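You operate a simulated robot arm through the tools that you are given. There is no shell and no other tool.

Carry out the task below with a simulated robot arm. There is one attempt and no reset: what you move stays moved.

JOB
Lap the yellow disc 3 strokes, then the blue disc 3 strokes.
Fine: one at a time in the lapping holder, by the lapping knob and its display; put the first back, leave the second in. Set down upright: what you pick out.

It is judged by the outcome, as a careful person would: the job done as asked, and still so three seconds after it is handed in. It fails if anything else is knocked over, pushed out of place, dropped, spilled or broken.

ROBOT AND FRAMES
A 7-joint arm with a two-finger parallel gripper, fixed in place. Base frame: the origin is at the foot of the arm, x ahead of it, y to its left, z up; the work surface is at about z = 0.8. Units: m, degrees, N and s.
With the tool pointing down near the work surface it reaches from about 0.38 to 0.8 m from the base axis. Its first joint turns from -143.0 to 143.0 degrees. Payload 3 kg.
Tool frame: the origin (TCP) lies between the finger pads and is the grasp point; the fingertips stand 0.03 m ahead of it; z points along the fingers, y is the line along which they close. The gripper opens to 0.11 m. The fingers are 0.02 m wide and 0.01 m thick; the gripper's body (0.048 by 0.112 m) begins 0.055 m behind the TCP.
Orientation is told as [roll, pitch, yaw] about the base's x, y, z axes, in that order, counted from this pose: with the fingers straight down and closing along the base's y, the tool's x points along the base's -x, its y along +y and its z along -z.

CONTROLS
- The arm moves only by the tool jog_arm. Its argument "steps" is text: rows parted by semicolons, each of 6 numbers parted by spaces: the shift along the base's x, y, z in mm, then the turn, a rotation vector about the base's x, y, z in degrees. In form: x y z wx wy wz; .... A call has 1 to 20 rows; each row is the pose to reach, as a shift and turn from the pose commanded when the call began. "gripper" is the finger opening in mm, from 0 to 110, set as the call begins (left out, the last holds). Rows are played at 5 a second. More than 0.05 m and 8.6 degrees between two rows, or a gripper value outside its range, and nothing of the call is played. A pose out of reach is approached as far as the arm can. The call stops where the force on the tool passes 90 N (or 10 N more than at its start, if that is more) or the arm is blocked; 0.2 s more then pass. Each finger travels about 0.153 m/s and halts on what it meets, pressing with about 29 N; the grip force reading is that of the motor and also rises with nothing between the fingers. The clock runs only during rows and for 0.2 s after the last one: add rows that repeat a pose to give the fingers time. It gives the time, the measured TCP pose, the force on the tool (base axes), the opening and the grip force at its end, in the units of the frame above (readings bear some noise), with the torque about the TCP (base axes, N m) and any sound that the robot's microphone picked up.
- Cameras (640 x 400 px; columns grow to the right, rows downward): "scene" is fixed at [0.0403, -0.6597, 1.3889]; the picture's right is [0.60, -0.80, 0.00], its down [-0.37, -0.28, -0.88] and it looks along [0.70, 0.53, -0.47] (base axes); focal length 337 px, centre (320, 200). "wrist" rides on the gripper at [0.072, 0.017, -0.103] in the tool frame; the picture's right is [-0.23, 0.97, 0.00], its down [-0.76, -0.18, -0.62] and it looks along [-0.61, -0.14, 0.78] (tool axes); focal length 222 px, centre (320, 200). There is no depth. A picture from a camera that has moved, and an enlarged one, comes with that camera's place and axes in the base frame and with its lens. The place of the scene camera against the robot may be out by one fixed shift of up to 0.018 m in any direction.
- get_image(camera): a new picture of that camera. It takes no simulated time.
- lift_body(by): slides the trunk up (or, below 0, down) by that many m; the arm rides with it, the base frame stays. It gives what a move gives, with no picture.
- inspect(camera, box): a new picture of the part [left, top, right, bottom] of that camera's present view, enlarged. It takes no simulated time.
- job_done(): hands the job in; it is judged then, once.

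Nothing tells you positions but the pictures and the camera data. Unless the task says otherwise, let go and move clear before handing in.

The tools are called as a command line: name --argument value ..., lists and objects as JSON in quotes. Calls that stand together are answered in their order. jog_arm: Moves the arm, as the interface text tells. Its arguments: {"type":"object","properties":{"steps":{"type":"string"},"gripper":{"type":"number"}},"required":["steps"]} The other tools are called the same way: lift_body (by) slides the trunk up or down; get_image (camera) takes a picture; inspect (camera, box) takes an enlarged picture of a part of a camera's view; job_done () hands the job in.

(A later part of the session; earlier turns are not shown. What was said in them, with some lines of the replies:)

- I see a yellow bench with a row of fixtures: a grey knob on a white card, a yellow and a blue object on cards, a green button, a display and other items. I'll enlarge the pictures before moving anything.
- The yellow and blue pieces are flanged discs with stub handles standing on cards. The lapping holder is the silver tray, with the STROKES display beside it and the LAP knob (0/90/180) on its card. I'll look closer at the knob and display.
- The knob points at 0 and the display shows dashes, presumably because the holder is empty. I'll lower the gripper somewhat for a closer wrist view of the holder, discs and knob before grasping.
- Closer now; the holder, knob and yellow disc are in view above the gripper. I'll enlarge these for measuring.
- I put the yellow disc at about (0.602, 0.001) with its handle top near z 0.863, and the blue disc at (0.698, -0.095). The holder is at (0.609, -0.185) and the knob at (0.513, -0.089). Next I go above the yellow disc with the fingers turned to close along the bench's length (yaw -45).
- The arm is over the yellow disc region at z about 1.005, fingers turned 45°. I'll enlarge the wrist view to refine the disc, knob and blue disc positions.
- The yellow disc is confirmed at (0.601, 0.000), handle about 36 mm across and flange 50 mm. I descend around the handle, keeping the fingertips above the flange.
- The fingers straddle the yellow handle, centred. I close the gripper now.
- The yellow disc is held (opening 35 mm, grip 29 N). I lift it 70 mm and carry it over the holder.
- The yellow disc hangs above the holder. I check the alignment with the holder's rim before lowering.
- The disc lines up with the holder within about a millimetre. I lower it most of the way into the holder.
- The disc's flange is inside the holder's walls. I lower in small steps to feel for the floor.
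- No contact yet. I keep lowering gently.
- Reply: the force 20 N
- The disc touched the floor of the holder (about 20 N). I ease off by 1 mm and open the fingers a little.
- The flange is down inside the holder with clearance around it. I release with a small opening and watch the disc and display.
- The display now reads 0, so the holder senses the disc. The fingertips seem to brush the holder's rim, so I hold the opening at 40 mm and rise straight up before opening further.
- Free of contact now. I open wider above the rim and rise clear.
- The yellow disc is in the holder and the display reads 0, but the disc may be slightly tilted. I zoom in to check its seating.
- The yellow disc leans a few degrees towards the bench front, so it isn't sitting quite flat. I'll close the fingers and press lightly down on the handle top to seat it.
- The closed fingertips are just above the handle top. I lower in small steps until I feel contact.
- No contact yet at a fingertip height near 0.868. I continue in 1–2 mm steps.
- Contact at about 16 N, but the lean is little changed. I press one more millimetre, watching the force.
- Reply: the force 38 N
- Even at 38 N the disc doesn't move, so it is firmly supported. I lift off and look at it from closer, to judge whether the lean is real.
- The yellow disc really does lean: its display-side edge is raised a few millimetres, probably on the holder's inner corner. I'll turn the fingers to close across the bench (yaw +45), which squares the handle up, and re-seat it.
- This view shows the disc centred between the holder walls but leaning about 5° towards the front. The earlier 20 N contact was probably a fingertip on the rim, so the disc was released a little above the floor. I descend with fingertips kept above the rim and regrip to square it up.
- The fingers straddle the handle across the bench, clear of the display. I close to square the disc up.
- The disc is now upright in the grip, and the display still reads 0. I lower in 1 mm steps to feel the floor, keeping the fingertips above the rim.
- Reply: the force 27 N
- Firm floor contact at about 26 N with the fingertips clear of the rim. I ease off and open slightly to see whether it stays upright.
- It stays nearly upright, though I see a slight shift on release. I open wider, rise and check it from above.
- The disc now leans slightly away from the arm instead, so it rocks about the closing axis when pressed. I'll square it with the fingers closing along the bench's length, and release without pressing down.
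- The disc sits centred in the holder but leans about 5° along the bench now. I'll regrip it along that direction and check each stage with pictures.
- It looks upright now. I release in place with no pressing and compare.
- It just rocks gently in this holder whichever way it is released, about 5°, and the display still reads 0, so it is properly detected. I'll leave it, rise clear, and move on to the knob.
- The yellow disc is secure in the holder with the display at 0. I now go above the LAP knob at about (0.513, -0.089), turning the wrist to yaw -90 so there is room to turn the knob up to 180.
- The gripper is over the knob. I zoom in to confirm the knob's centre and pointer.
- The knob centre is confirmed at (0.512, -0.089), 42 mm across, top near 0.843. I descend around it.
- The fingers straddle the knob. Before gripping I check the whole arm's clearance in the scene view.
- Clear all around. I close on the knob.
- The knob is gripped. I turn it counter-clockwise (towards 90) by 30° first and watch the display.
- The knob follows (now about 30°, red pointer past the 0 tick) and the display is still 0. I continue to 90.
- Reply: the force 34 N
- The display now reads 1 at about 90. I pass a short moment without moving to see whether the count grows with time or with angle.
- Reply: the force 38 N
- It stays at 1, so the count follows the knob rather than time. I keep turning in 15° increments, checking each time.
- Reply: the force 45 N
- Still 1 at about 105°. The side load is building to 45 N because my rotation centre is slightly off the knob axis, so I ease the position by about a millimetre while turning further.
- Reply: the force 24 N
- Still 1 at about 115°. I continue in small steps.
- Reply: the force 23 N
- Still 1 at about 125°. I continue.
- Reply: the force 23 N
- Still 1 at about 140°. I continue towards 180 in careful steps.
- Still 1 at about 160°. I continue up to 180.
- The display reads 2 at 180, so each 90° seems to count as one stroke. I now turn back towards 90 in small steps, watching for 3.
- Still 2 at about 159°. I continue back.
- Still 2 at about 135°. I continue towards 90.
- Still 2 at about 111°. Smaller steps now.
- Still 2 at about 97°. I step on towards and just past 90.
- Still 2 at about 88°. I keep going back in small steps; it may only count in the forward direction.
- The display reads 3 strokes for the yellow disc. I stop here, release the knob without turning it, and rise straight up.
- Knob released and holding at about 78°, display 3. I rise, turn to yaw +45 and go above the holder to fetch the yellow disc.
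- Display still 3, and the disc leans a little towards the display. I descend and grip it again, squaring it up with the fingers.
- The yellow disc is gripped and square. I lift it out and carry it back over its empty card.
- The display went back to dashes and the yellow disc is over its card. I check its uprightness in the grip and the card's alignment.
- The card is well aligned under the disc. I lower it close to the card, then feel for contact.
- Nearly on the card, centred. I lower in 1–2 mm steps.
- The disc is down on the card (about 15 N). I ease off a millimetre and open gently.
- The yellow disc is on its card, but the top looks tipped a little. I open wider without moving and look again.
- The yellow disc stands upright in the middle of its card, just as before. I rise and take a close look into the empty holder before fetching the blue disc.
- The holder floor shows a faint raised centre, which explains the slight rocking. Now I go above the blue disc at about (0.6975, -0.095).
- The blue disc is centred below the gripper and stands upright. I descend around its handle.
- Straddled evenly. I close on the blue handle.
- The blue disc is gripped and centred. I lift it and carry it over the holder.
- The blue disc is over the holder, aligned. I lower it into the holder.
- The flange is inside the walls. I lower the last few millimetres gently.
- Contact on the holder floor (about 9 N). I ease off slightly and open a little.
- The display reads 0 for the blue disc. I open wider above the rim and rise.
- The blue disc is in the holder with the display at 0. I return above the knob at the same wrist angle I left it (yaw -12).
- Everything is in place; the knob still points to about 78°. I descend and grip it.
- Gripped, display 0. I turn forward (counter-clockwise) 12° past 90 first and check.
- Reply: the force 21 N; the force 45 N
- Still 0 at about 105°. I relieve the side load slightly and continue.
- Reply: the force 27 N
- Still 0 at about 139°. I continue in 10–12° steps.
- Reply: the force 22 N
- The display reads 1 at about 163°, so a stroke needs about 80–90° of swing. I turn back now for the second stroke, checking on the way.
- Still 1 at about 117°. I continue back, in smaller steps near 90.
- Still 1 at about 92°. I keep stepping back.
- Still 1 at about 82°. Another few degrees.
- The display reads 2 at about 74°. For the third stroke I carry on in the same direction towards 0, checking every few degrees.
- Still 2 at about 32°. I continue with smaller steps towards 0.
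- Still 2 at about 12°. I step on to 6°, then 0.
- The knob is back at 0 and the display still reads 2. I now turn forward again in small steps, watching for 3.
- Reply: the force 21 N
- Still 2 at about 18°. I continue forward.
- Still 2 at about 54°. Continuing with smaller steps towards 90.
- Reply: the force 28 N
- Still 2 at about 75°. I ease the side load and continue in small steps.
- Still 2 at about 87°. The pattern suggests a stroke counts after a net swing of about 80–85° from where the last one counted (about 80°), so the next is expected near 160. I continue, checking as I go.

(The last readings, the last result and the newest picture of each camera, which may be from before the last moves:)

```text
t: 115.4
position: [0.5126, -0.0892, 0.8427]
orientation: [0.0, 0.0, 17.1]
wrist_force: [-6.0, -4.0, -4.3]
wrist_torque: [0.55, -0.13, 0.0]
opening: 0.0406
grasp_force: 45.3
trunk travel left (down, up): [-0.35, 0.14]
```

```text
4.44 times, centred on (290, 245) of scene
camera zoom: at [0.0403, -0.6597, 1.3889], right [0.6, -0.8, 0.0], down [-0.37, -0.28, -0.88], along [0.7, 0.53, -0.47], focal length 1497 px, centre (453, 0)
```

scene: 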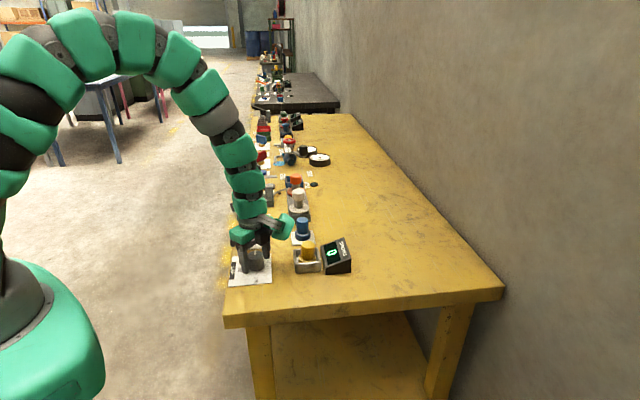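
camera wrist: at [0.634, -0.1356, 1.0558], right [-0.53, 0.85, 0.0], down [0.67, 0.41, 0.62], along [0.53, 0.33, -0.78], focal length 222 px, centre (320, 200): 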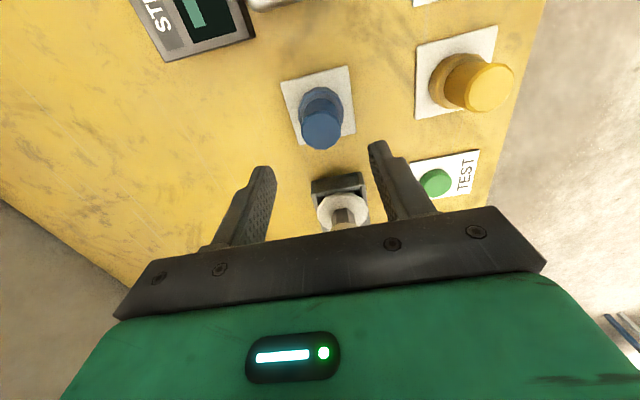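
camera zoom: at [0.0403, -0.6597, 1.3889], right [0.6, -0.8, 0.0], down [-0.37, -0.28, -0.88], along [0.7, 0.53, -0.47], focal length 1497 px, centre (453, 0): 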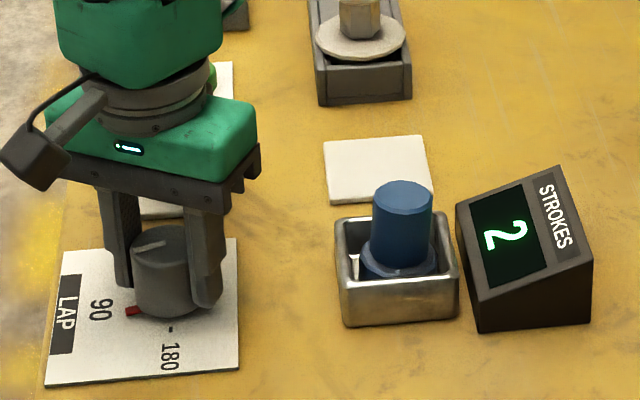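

Still 2 at about 107°. I continue.

jog_arm --steps "-0.2 0 0 0 0 6; -0.2 0 0 0 0 12"

inspect --camera "scene" --box '[220, 200, 360, 290]'

jog_arm --steps "-0.2 0 0 0 0 6; -0.2 0 0 0 0 12"

inspect --camera "scene" --box '[220, 200, 360, 290]'

jog_arm --steps "-0.2 0 0 0 0 5; -0.2 0 0 0 0 10"

inspect --camera "scene" --box '[220, 200, 360, 290]'

```text
t: 116.0
position: [0.5133, -0.0887, 0.8421]
orientation: [0.0, -0.1, 29.0]
wrist_force: [-2.0, -6.8, 1.2]
wrist_torque: [0.34, 0.35, -0.02]
opening: 0.0406
grasp_force: 45.1
trunk travel left (down, up): [-0.35, 0.14]
```

```text
4.44 times, centred on (290, 245) of scene
camera zoom: at [0.0403, -0.6597, 1.3889], right [0.6, -0.8, 0.0], down [-0.37, -0.28, -0.88], along [0.7, 0.53, -0.47], focal length 1497 px, centre (453, 0)
```

zoom: 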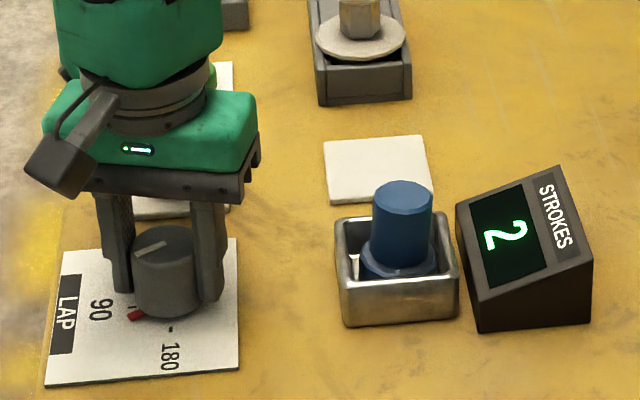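

```text
t: 116.6
position: [0.5134, -0.0884, 0.8424]
orientation: [0.0, -0.1, 41.0]
wrist_force: [2.0, -3.0, 3.5]
wrist_torque: [0.22, 0.29, -0.01]
opening: 0.0406
grasp_force: 45.4
trunk travel left (down, up): [-0.35, 0.14]
```

```text
4.44 times, centred on (290, 245) of scene
camera zoom: at [0.0403, -0.6597, 1.3889], right [0.6, -0.8, 0.0], down [-0.37, -0.28, -0.88], along [0.7, 0.53, -0.47], focal length 1497 px, centre (453, 0)
```

zoom: 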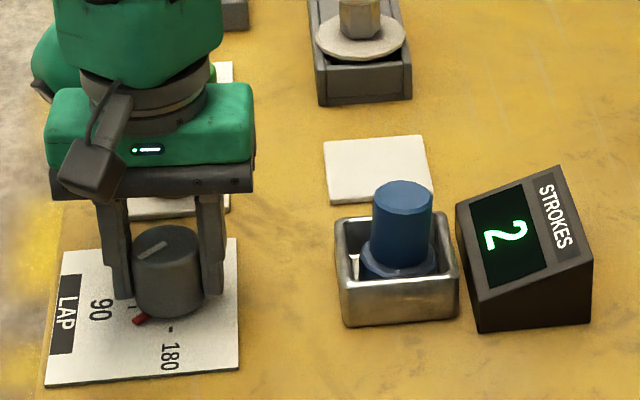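

```text
t: 117.2
position: [0.5118, -0.0892, 0.842]
orientation: [-0.1, 0.0, 51.1]
wrist_force: [4.8, -5.3, 3.4]
wrist_torque: [0.62, -0.83, 0.01]
opening: 0.0407
grasp_force: 45.2
trunk travel left (down, up): [-0.35, 0.14]
```

```text
4.44 times, centred on (290, 245) of scene
camera zoom: at [0.0403, -0.6597, 1.3889], right [0.6, -0.8, 0.0], down [-0.37, -0.28, -0.88], along [0.7, 0.53, -0.47], focal length 1497 px, centre (453, 0)
```

zoom: 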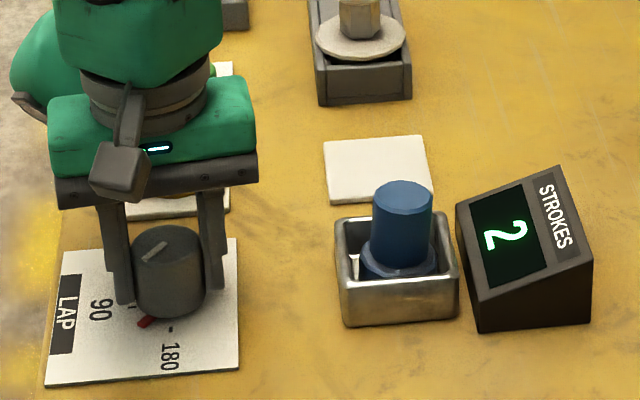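

Still 2 at about 141°. Now 5° steps.

jog_arm --steps "0 0 0 0 0 3; 0 0 0 0 0 6"

inspect --camera "scene" --box '[315, 230, 360, 280]'

jog_arm --steps "0 0 0 0 0 3; 0 0 0 0 0 6"

inspect --camera "scene" --box '[315, 230, 360, 280]'

```text
t: 117.8
position: [0.5122, -0.0889, 0.8422]
orientation: [0.0, -0.1, 57.0]
wrist_force: [9.9, -10.6, 12.4]
wrist_torque: [0.33, 0.62, -0.01]
opening: 0.0405
grasp_force: 44.7
trunk travel left (down, up): [-0.35, 0.14]
```

```text
8.00 times, centred on (338, 255) of scene
camera zoom: at [0.0403, -0.6597, 1.3889], right [0.6, -0.8, 0.0], down [-0.37, -0.28, -0.88], along [0.7, 0.53, -0.47], focal length 2695 px, centre (180, -240)
```

zoom: 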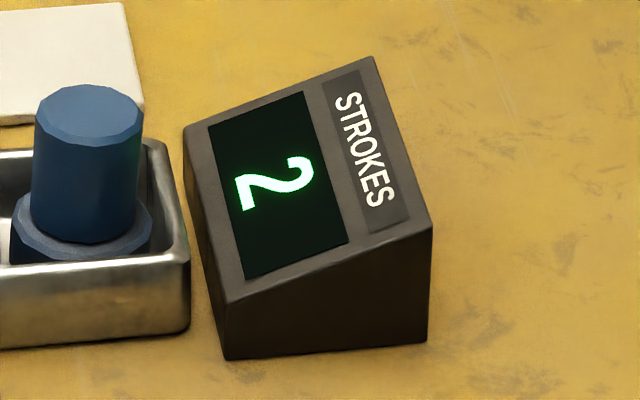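

```text
t: 118.4
position: [0.5129, -0.0891, 0.8423]
orientation: [-0.1, 0.1, 63.0]
wrist_force: [11.1, -9.5, 8.3]
wrist_torque: [0.07, -0.94, -0.02]
opening: 0.0402
grasp_force: 44.5
trunk travel left (down, up): [-0.35, 0.14]
```

```text
8.00 times, centred on (338, 255) of scene
camera zoom: at [0.0403, -0.6597, 1.3889], right [0.6, -0.8, 0.0], down [-0.37, -0.28, -0.88], along [0.7, 0.53, -0.47], focal length 2695 px, centre (180, -240)
```

zoom: 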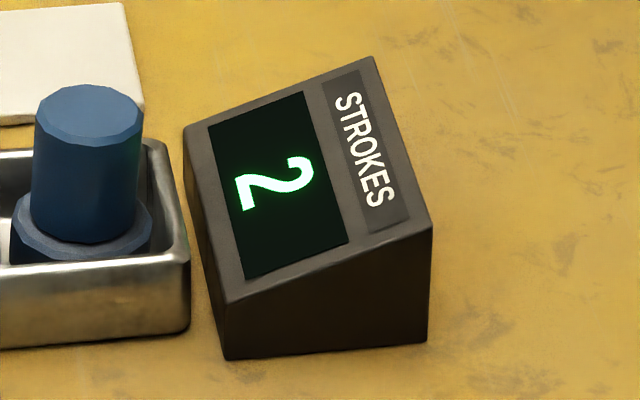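

Still 2 at about 153°. Another two small steps.

jog_arm --steps "0.3 -0.3 0.3 0 0 3; 0.3 -0.3 0.3 0 0 6"

inspect --camera "scene" --box '[220, 200, 360, 290]'

```text
t: 119.0
position: [0.5114, -0.0883, 0.8424]
orientation: [0.1, 0.0, 68.9]
wrist_force: [13.0, -11.8, -0.2]
wrist_torque: [0.35, -0.86, -0.04]
opening: 0.0403
grasp_force: 45.3
trunk travel left (down, up): [-0.35, 0.14]
```

```text
4.44 times, centred on (290, 245) of scene
camera zoom: at [0.0403, -0.6597, 1.3889], right [0.6, -0.8, 0.0], down [-0.37, -0.28, -0.88], along [0.7, 0.53, -0.47], focal length 1497 px, centre (453, 0)
```

zoom: 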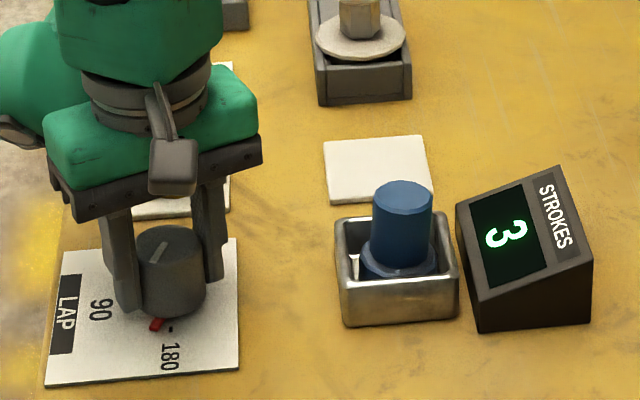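

The display reads 3 for the blue disc. I stop turning, release the knob and rise straight up.

jog_arm --steps "0 0 0 0 0 0; 0 0 0 0 0 0; 0 0 0 0 0 0; 0 0 20 0 0 0; 0 0 60 0 0 0; 0 0 100 0 0 0; 0 0 140 0 0 0; 0 0 140 0 0 0" --gripper 64

get_image --camera "scene"

inspect --camera "scene" --box '[220, 180, 360, 290]'

get_image --camera "wrist"

```text
t: 120.8
position: [0.5102, -0.0907, 0.9819]
orientation: [0.0, 0.1, 69.0]
wrist_force: [-0.2, -0.3, 1.1]
wrist_torque: [-0.04, -0.01, 0.01]
opening: 0.0643
grasp_force: 0.1
trunk travel left (down, up): [-0.35, 0.14]
```

```text
taken
```

scene: 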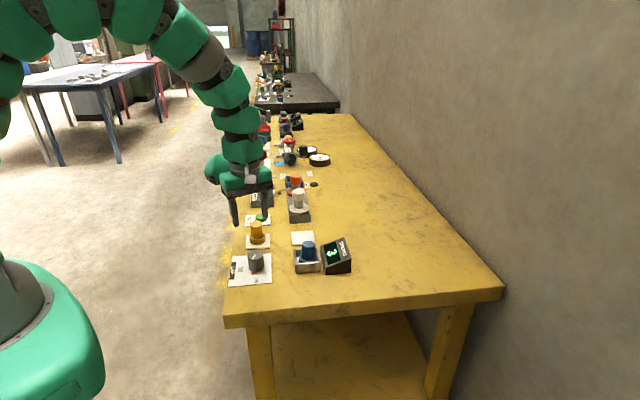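

```text
3.64 times, centred on (290, 235) of scene
camera zoom: at [0.0403, -0.6597, 1.3889], right [0.6, -0.8, 0.0], down [-0.37, -0.28, -0.88], along [0.7, 0.53, -0.47], focal length 1225 px, centre (429, 73)
```

zoom: 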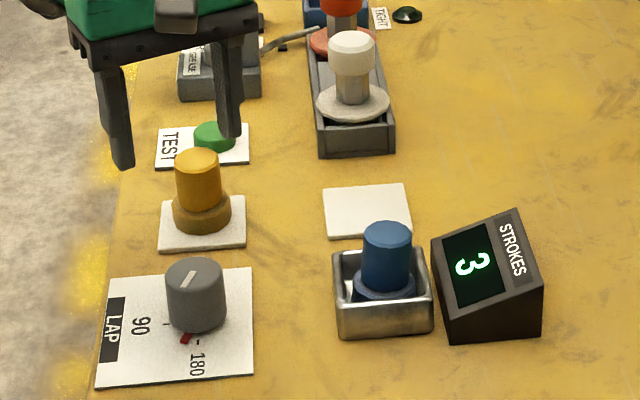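

```text
taken
camera wrist: at [0.4683, -0.1519, 1.0849], right [-0.83, 0.56, 0.0], down [0.44, 0.65, 0.62], along [0.35, 0.52, -0.78], focal length 222 px, centre (320, 200)
```

wrist: 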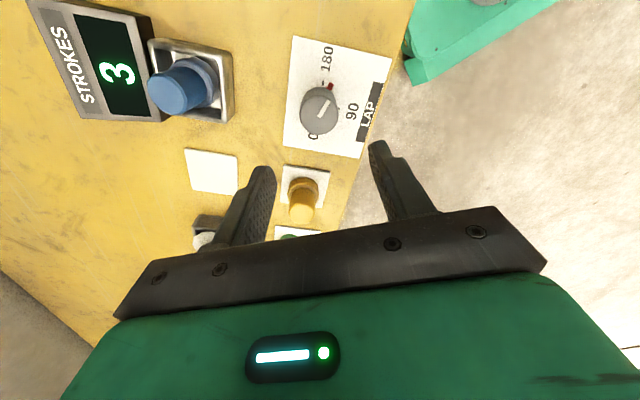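

Both discs are where they should be: yellow upright on its card, blue in the holder with the display at 3. I rise a bit more, let a moment pass, and check once more that nothing changes.

jog_arm --steps "0 0 30 0 0 0; 0 0 60 0 0 0; 0 0 90 0 0 0; 0 0 90 0 0 0; 0 0 90 0 0 0; 0 0 90 0 0 0; 0 0 90 0 0 0; 0 0 90 0 0 0; 0 0 90 0 0 0; 0 0 90 0 0 0; 0 0 90 0 0 0; 0 0 90 0 0 0"

inspect --camera "scene" --box '[220, 180, 360, 290]'

inspect --camera "scene" --box '[235, 205, 285, 260]'

inspect --camera "scene" --box '[230, 100, 350, 190]'

```text
t: 123.4
position: [0.511, -0.0893, 1.0735]
orientation: [0.0, 0.0, 69.0]
wrist_force: [0.0, -0.1, -0.9]
wrist_torque: [0.01, 0.01, 0.01]
opening: 0.064
grasp_force: 0.1
trunk travel left (down, up): [-0.35, 0.14]
```

```text
3.64 times, centred on (290, 235) of scene
camera zoom: at [0.0403, -0.6597, 1.3889], right [0.6, -0.8, 0.0], down [-0.37, -0.28, -0.88], along [0.7, 0.53, -0.47], focal length 1225 px, centre (429, 73)
```

zoom: 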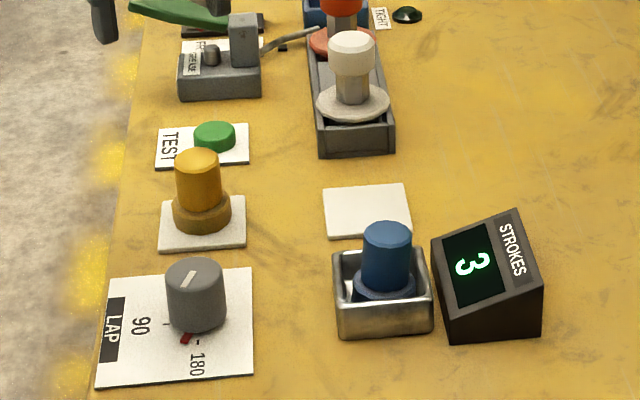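

```text
7.27 times, centred on (260, 232) of scene
camera zoom: at [0.0403, -0.6597, 1.3889], right [0.6, -0.8, 0.0], down [-0.37, -0.28, -0.88], along [0.7, 0.53, -0.47], focal length 2450 px, centre (756, -36)
```

zoom: 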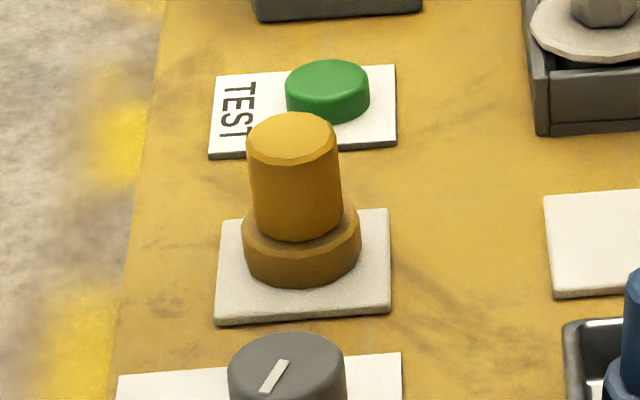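

```text
4.44 times, centred on (290, 145) of scene
camera zoom: at [0.0403, -0.6597, 1.3889], right [0.6, -0.8, 0.0], down [-0.37, -0.28, -0.88], along [0.7, 0.53, -0.47], focal length 1497 px, centre (453, 444)
```

zoom: 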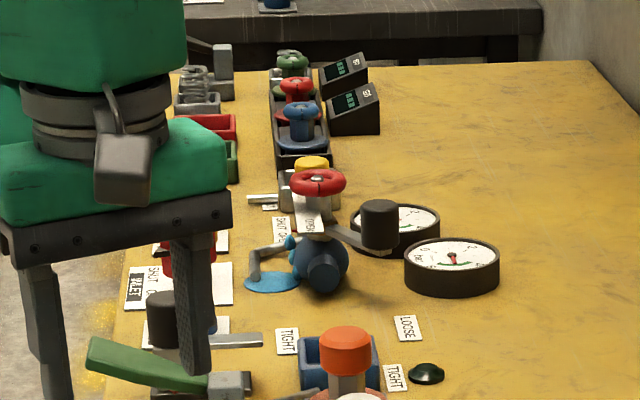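

The yellow disc stands upright on its card after 3 strokes. The blue disc is in the holder with the display steady at 3, the knob is released, the arm is clear, and nothing else has moved. I hand the job in.

job_done

```text
The job is handed in.
```

The job is done and handed in: the display reached 3 for each disc, yellow first and then blue.

- **Yellow disc:** it is back on its own card, standing upright.
- **Blue disc:** it is still in the lapping holder, with the display steady at 3. It leans about 5°. The yellow disc leaned the same way in the holder, apparently because the holder's floor is slightly raised in the middle. The lean didn't affect the count.
- **Lapping knob:** I left it at about 159° instead of returning it to 0, because turning it back with the blue disc in place could have added strokes.

Nothing else on the bench looked moved or knocked over in the final pictures.
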